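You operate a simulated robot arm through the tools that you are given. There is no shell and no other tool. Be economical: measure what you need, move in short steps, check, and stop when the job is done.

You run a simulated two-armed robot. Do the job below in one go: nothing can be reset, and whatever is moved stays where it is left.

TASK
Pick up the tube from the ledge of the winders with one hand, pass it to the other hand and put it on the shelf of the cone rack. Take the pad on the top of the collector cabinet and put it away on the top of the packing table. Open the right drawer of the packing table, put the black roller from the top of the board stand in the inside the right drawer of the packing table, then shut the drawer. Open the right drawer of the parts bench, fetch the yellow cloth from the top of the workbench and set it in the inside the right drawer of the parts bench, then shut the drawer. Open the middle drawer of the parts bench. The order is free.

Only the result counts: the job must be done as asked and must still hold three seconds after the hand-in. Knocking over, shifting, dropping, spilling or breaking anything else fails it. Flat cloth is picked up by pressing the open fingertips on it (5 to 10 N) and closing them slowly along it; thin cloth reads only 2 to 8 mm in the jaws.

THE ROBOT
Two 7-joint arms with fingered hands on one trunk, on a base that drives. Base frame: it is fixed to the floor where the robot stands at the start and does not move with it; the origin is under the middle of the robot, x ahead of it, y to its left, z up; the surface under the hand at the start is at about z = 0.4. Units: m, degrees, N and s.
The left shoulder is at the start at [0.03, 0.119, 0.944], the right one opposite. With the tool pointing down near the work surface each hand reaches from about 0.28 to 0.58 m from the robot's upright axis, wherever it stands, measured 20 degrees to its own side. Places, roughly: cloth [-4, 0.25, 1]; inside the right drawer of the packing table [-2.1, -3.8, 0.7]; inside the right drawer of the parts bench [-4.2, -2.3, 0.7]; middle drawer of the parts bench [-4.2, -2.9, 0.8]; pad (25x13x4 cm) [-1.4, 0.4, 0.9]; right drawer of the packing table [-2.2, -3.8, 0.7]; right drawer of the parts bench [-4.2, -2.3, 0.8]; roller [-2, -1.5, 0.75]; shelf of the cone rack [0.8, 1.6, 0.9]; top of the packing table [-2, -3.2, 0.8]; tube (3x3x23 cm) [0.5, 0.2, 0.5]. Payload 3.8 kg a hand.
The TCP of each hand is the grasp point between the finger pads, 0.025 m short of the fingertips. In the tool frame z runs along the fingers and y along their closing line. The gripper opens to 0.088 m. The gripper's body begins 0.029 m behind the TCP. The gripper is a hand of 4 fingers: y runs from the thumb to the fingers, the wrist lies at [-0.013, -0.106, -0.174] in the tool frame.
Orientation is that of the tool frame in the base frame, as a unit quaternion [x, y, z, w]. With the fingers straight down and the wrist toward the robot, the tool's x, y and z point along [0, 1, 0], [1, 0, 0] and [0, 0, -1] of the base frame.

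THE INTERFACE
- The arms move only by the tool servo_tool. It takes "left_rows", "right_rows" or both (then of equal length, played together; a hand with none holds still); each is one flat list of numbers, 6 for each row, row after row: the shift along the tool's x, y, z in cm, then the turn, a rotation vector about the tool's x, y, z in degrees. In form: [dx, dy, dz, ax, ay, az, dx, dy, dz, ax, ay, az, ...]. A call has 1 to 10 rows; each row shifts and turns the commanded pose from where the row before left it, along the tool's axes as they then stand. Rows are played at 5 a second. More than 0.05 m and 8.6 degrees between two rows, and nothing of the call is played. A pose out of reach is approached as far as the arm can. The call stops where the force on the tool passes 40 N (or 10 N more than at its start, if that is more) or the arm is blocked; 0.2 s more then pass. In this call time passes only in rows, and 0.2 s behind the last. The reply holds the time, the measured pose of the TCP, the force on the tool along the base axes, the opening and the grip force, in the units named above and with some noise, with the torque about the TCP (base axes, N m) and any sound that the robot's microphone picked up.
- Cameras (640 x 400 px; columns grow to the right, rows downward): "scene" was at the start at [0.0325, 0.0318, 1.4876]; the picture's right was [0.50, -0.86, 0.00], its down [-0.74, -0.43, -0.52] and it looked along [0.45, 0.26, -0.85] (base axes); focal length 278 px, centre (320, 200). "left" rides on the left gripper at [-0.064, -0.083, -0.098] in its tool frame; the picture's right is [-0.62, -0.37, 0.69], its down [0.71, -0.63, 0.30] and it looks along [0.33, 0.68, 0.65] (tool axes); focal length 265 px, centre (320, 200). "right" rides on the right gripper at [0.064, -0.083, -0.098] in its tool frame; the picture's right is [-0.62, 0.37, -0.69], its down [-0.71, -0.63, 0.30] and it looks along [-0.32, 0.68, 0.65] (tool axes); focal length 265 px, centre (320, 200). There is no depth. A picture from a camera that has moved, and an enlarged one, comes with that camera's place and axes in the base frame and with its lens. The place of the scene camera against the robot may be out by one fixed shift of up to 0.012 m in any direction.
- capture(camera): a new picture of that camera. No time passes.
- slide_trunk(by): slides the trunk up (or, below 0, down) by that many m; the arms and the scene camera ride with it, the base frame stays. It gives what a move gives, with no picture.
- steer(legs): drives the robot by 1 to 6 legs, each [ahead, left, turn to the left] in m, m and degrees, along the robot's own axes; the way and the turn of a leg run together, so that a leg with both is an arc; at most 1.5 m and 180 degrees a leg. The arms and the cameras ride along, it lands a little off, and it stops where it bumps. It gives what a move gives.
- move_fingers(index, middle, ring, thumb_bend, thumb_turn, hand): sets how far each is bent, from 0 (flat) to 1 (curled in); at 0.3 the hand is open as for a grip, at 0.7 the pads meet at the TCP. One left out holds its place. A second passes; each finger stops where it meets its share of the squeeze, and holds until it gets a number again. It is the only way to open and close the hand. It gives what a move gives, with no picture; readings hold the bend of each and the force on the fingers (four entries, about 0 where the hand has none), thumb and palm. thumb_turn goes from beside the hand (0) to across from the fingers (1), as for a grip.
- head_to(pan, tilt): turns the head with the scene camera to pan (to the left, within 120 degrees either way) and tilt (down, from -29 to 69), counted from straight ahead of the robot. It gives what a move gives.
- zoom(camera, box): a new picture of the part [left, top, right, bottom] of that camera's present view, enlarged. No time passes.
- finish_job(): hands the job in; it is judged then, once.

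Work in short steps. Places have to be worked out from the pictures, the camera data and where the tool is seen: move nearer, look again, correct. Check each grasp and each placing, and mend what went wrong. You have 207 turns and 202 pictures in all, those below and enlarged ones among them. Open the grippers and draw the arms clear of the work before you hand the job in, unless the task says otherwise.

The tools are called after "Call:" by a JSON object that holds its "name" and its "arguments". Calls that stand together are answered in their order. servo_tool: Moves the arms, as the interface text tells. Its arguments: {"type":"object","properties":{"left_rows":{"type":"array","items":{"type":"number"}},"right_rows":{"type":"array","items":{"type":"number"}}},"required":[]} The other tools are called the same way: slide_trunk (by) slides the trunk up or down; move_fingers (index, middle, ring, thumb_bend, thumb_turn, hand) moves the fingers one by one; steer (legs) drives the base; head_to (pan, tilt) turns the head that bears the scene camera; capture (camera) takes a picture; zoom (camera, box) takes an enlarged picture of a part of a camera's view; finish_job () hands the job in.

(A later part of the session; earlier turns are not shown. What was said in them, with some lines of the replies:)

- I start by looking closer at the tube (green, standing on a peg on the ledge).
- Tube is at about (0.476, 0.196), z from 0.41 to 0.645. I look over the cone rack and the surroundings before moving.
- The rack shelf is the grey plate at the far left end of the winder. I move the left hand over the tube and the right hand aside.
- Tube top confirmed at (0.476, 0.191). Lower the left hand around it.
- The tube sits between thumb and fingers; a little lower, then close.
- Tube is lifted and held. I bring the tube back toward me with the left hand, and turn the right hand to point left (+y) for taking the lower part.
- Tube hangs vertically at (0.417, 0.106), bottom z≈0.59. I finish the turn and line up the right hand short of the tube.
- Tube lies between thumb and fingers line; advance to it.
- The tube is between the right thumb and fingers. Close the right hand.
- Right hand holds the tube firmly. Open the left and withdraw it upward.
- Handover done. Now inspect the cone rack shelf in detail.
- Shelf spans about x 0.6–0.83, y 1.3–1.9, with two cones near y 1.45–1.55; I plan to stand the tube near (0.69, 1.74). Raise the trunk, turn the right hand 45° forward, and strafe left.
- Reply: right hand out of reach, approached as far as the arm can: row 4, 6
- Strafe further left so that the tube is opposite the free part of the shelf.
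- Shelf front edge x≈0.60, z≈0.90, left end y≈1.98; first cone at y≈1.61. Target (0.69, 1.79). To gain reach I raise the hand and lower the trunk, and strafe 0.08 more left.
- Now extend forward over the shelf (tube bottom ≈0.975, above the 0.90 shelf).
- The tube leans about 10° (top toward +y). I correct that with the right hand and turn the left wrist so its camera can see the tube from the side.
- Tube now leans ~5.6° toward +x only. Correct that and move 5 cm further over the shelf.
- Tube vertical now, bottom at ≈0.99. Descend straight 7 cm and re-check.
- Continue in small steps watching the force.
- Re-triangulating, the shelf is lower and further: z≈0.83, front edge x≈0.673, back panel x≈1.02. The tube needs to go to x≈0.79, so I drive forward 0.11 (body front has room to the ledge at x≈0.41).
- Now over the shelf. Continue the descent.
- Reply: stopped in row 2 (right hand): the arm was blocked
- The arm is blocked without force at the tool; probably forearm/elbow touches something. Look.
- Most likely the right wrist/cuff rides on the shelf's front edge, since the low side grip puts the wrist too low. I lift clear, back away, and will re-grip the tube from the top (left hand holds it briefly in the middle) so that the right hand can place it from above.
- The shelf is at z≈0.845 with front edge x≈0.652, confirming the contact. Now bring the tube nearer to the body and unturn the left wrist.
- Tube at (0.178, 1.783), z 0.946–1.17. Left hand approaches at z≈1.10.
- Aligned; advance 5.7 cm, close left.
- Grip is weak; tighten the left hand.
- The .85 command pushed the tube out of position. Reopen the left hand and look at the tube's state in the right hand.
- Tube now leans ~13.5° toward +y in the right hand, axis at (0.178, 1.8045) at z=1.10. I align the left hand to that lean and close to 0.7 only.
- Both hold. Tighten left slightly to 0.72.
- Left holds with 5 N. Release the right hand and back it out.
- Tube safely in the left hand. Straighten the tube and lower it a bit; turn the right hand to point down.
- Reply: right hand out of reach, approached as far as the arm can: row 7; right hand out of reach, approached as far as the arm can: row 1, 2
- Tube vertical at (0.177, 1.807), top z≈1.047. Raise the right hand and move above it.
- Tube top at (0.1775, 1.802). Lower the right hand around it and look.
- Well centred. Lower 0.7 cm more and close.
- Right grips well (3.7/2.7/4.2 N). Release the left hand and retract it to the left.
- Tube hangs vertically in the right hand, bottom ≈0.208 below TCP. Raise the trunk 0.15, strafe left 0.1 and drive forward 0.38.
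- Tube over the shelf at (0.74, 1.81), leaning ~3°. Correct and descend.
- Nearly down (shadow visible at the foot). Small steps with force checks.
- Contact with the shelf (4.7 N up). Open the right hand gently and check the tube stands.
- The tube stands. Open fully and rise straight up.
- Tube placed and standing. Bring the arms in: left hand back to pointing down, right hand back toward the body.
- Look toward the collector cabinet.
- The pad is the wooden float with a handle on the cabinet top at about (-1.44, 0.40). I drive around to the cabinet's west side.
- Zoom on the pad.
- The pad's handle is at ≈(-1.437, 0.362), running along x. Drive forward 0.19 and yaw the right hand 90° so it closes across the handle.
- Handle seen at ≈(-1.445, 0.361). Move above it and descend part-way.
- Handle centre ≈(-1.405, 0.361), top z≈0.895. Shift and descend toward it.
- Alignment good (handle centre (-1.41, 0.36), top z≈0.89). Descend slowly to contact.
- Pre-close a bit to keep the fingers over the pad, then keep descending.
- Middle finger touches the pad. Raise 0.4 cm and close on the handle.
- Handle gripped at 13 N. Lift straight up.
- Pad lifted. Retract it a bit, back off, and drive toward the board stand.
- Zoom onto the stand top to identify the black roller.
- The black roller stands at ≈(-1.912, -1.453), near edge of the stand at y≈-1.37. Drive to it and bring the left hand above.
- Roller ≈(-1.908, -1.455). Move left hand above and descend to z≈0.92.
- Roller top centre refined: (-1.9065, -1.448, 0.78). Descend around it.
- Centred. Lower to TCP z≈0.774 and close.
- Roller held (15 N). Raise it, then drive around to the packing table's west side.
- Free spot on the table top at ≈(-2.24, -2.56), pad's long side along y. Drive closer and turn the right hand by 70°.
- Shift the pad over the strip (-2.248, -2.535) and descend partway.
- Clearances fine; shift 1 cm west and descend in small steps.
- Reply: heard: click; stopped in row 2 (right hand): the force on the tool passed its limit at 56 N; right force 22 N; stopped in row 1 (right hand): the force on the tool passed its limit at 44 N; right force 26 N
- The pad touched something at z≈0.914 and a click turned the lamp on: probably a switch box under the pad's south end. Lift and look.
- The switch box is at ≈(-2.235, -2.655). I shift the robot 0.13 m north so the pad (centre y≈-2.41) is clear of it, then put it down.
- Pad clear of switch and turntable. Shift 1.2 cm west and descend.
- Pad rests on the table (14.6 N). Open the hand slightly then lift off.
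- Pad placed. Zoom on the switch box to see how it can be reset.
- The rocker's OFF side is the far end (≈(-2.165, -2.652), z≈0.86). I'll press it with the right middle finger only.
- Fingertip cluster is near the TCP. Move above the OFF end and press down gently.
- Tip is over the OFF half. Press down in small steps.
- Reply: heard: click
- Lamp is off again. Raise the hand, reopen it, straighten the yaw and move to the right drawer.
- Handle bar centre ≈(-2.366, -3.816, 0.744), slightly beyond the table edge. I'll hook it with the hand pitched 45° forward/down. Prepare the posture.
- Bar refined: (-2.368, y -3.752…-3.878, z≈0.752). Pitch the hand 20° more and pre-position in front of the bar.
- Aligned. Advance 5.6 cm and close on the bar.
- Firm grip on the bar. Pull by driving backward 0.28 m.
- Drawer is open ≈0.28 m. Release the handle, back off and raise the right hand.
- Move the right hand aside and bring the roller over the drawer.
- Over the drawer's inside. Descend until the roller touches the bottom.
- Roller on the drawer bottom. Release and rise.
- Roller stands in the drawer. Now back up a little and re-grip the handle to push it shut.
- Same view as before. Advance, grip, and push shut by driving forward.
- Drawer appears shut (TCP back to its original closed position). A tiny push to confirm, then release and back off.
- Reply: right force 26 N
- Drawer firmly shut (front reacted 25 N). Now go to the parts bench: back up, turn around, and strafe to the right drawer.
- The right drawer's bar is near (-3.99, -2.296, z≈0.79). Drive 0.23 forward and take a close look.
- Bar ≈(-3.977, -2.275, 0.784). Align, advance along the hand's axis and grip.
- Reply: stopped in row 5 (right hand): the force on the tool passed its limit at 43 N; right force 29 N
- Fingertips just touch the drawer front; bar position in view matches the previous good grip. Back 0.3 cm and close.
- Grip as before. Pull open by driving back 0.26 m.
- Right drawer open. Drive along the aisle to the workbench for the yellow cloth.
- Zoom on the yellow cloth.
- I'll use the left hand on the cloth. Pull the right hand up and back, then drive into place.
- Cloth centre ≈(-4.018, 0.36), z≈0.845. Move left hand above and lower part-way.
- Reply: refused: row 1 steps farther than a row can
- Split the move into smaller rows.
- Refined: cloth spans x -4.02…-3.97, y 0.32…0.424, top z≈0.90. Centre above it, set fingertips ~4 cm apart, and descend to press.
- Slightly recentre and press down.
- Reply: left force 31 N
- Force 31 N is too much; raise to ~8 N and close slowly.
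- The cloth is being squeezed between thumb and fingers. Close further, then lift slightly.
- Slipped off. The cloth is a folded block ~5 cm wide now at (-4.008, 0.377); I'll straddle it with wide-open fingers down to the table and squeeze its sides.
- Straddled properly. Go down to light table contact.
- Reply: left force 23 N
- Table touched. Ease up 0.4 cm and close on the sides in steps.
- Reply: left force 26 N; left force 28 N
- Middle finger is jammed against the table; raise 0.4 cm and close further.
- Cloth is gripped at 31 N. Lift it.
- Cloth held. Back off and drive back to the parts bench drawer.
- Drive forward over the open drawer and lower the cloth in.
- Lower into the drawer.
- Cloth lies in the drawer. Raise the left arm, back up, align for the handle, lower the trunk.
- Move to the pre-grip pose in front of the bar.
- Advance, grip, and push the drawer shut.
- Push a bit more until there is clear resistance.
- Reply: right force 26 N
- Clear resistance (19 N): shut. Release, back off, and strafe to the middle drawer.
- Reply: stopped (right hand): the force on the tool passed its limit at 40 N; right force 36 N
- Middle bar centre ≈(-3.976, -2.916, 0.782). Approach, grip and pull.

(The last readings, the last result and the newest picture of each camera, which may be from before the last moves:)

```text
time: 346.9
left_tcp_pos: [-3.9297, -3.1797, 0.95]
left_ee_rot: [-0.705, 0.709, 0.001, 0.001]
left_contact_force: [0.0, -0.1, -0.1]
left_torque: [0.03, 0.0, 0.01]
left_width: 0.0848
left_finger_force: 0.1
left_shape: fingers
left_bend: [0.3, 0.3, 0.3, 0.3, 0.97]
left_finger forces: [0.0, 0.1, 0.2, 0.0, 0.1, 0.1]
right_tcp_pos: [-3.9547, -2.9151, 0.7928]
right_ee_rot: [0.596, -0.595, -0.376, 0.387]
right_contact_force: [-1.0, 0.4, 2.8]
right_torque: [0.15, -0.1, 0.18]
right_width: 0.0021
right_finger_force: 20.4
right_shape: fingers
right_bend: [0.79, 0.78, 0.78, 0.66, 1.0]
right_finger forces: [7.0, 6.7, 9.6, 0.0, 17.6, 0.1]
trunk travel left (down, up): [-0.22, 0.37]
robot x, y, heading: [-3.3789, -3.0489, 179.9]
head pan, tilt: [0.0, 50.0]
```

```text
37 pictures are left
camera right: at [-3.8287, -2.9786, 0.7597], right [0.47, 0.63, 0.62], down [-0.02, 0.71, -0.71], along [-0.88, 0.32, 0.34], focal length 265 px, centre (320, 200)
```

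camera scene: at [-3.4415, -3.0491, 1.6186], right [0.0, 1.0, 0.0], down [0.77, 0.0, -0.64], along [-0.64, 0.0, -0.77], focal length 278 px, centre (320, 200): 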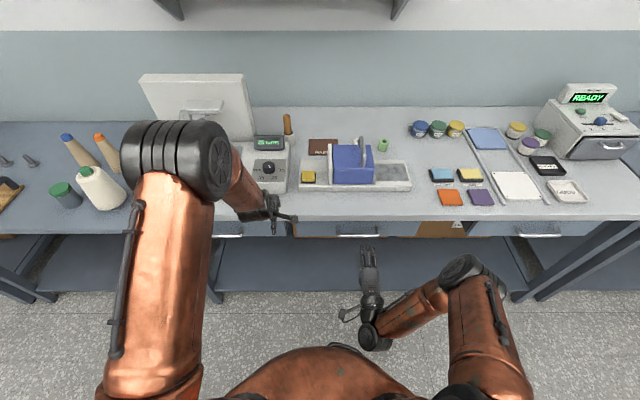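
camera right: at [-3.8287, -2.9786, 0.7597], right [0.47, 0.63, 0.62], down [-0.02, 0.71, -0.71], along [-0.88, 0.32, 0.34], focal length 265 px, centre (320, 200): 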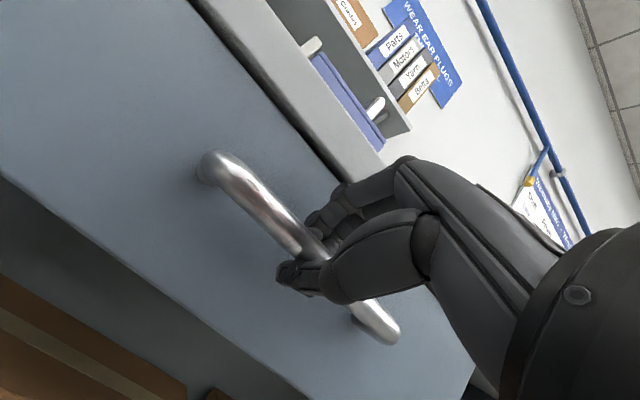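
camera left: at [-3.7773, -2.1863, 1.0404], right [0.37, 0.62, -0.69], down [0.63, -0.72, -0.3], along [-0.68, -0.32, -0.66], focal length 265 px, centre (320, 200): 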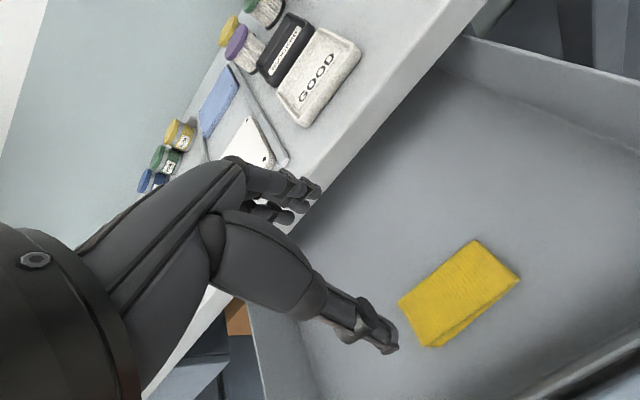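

Good grip. Pull the middle drawer open by driving back 0.26 m, then release and back off.

Call:
{"name": "steer", "arguments": {"legs": [[-0.27, 0, 0]]}}

Call:
{"name": "move_fingers", "arguments": {"hand": "right", "index": 0.35, "middle": 0.35, "ring": 0.35, "thumb_bend": 0.35}}

Call:
{"name": "servo_tool", "arguments": {"right_rows": [0, 0, -2.5, 0, 0, 0, 0, 0, -3, 0, 0, 0, 0, 0, -3, 0, 0, 0, 0, 0, -3, 0, 0, 0]}}

Call:
{"name": "capture", "arguments": {"camera": "scene"}}

```text
time: 348.8
left_tcp_pos: [-3.6625, -3.1767, 0.951]
left_ee_rot: [-0.704, 0.71, 0.0, 0.001]
left_contact_force: [-0.4, 0.3, 0.4]
left_torque: [-0.01, 0.02, 0.0]
left_width: 0.0848
left_finger_force: 0.1
left_shape: fingers
left_bend: [0.3, 0.3, 0.3, 0.3, 0.97]
left_finger forces: [0.0, 0.1, 0.1, 0.1, 0.0, 0.0]
right_tcp_pos: [-3.6849, -2.9142, 0.7936]
right_ee_rot: [-0.594, 0.596, 0.378, -0.386]
right_contact_force: [-0.9, -7.5, 0.4]
right_torque: [0.12, -0.04, 0.22]
right_width: 0.0023
right_finger_force: 19.6
right_shape: fingers
right_bend: [0.79, 0.78, 0.78, 0.67, 1.0]
right_finger forces: [5.9, 6.4, 9.0, 0.1, 17.8, 0.0]
trunk travel left (down, up): [-0.22, 0.37]
robot x, y, heading: [-3.1087, -3.0457, 179.4]
head pan, tilt: [0.0, 50.0]
```

```text
time: 349.8
left_tcp_pos: [-3.6622, -3.1759, 0.9499]
left_ee_rot: [-0.704, 0.71, -0.001, 0.001]
left_contact_force: [-0.2, 0.5, -0.9]
left_torque: [0.04, -0.01, 0.0]
left_width: 0.085
left_finger_force: 0.0
left_shape: fingers
left_bend: [0.3, 0.3, 0.3, 0.3, 0.97]
left_finger forces: [0.1, 0.0, 0.0, 0.0, 0.0, 0.0]
right_tcp_pos: [-3.6852, -2.9142, 0.7932]
right_ee_rot: [-0.594, 0.597, 0.378, -0.385]
right_contact_force: [-0.9, 0.5, -0.2]
right_torque: [0.03, 0.0, 0.01]
right_width: 0.0739
right_finger_force: 0.1
right_shape: fingers
right_bend: [0.35, 0.35, 0.35, 0.35, 0.98]
right_finger forces: [0.0, 0.0, 0.1, 0.1, 0.0, 0.0]
trunk travel left (down, up): [-0.22, 0.37]
robot x, y, heading: [-3.1076, -3.0443, 179.4]
head pan, tilt: [0.0, 50.0]
```

```text
time: 350.8
left_tcp_pos: [-3.6617, -3.1768, 0.9517]
left_ee_rot: [-0.704, 0.71, 0.0, 0.002]
left_contact_force: [0.1, -0.1, -1.0]
left_torque: [0.0, 0.01, 0.02]
left_width: 0.0849
left_finger_force: 0.0
left_shape: fingers
left_bend: [0.3, 0.3, 0.3, 0.3, 0.97]
left_finger forces: [0.1, 0.0, 0.0, 0.0, 0.0, 0.1]
right_tcp_pos: [-3.5788, -2.9134, 0.8415]
right_ee_rot: [-0.594, 0.597, 0.377, -0.386]
right_contact_force: [-1.0, 0.2, 0.9]
right_torque: [0.02, -0.01, 0.01]
right_width: 0.0739
right_finger_force: 0.0
right_shape: fingers
right_bend: [0.35, 0.35, 0.35, 0.35, 0.98]
right_finger forces: [0.0, 0.0, 0.1, 0.1, 0.1, 0.0]
trunk travel left (down, up): [-0.22, 0.37]
robot x, y, heading: [-3.1088, -3.0459, 179.6]
head pan, tilt: [0.0, 50.0]
```

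```text
36 pictures are left
camera scene: at [-3.1729, -3.0491, 1.6186], right [0.01, 1.0, 0.0], down [0.77, -0.01, -0.64], along [-0.64, 0.0, -0.77], focal length 278 px, centre (320, 200)
```

scene: 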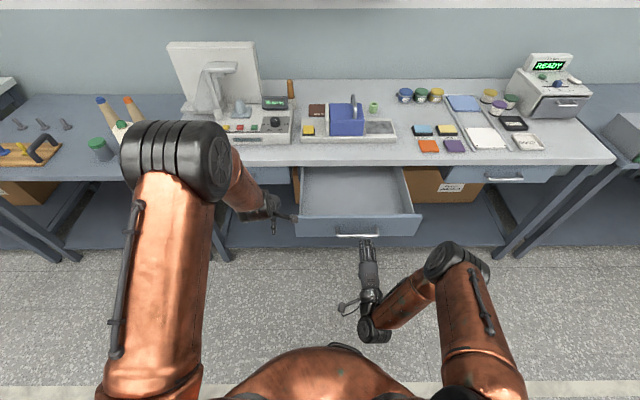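

Middle drawer open, right drawer shut. Back off a bit and check the packing table drawer over the shoulder.

Call:
{"name": "steer", "arguments": {"legs": [[-0.12, 0, 0]]}}

Call:
{"name": "head_to", "arguments": {"pan": 120, "tilt": 40}}

Call:
{"name": "capture", "arguments": {"camera": "scene"}}

```text
time: 352.1
left_tcp_pos: [-3.5409, -3.1775, 0.9523]
left_ee_rot: [-0.704, 0.71, 0.001, 0.001]
left_contact_force: [0.2, 0.8, 0.1]
left_torque: [-0.01, 0.0, 0.0]
left_width: 0.0847
left_finger_force: 0.0
left_shape: fingers
left_bend: [0.3, 0.3, 0.3, 0.3, 0.97]
left_finger forces: [0.0, 0.1, 0.0, 0.1, 0.0, 0.0]
right_tcp_pos: [-3.4581, -2.915, 0.8424]
right_ee_rot: [-0.595, 0.596, 0.377, -0.386]
right_contact_force: [0.7, 0.8, 0.8]
right_torque: [-0.01, -0.02, 0.04]
right_width: 0.0737
right_finger_force: 0.0
right_shape: fingers
right_bend: [0.35, 0.35, 0.35, 0.35, 0.98]
right_finger forces: [0.1, 0.1, 0.1, 0.0, 0.0, 0.0]
trunk travel left (down, up): [-0.22, 0.37]
robot x, y, heading: [-2.9869, -3.0456, 179.6]
head pan, tilt: [0.0, 50.0]
```

```text
time: 354.1
left_tcp_pos: [-3.5426, -3.1779, 0.949]
left_ee_rot: [-0.705, 0.71, 0.0, 0.002]
left_contact_force: [0.1, -0.1, 0.6]
left_torque: [0.03, -0.01, -0.03]
left_width: 0.0846
left_finger_force: 0.1
left_shape: fingers
left_bend: [0.3, 0.3, 0.3, 0.3, 0.97]
left_finger forces: [0.0, 0.0, 0.1, 0.1, 0.1, 0.0]
right_tcp_pos: [-3.4596, -2.9141, 0.8419]
right_ee_rot: [-0.595, 0.595, 0.377, -0.387]
right_contact_force: [-0.4, 0.6, 0.0]
right_torque: [0.0, -0.05, 0.0]
right_width: 0.0735
right_finger_force: 0.0
right_shape: fingers
right_bend: [0.35, 0.35, 0.35, 0.35, 0.98]
right_finger forces: [0.0, 0.0, 0.0, 0.0, 0.0, 0.1]
trunk travel left (down, up): [-0.22, 0.37]
robot x, y, heading: [-2.9893, -3.0463, 179.7]
head pan, tilt: [120.0, 40.0]
```

```text
35 pictures are left
camera scene: at [-2.9341, -3.1242, 1.6328], right [-0.87, -0.5, 0.0], down [-0.32, 0.56, -0.77], along [0.38, -0.67, -0.64], focal length 278 px, centre (320, 200)
```

scene: 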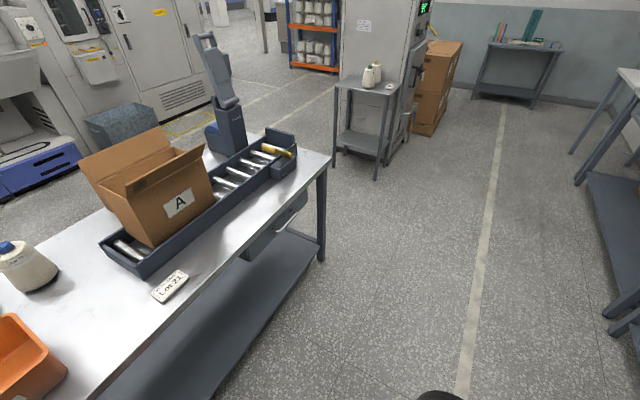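

Call:
{"name": "zoom", "arguments": {"camera": "scene", "box": [220, 170, 340, 270]}}

```text
4.00 times, centred on (280, 220) of scene
camera zoom: at [-2.9341, -3.1242, 1.6328], right [-0.87, -0.5, 0.0], down [-0.32, 0.56, -0.77], along [0.38, -0.67, -0.64], focal length 1111 px, centre (480, 120)
```

zoom: 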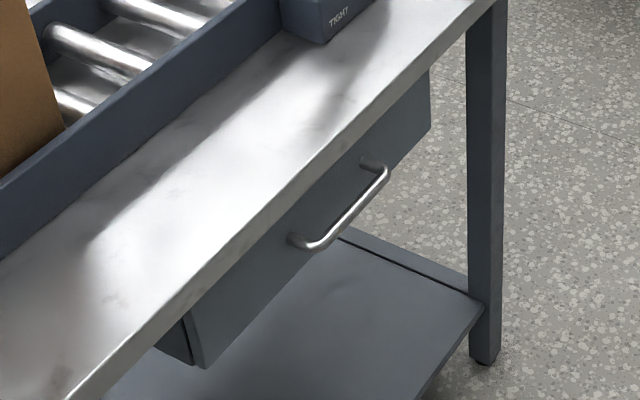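

All drawers and objects are in the required state: packing drawer shut, parts-bench right drawer shut, middle open, lamp off, hands open and clear of the work. Hand in.

Call:
{"name": "finish_job", "arguments": {}}

```text
The job is handed in.
```

I handed the job in with every task done; I don't have the judging result.

- **Tube:** I picked it up with the left hand and passed it to the right. The right wrist caught on the front edge of the rack's shelf, so I passed it back and re-gripped it from above. The right hand then stood it upright on the shelf.
- **Pad:** It is on top of the packing table. My first try pressed the lamp switch there and turned the lamp on. I moved the pad clear and pressed the lamp off again, so the switch was operated twice.
- **Roller:** The black roller is in the packing table's right drawer. In the last picture the drawer looked shut.
- **Cloth:** The yellow cloth is in the parts bench's right drawer, and that drawer is shut. My first grip on the cloth slipped before the second held.
- **Middle drawer:** It is open by about 27 cm.
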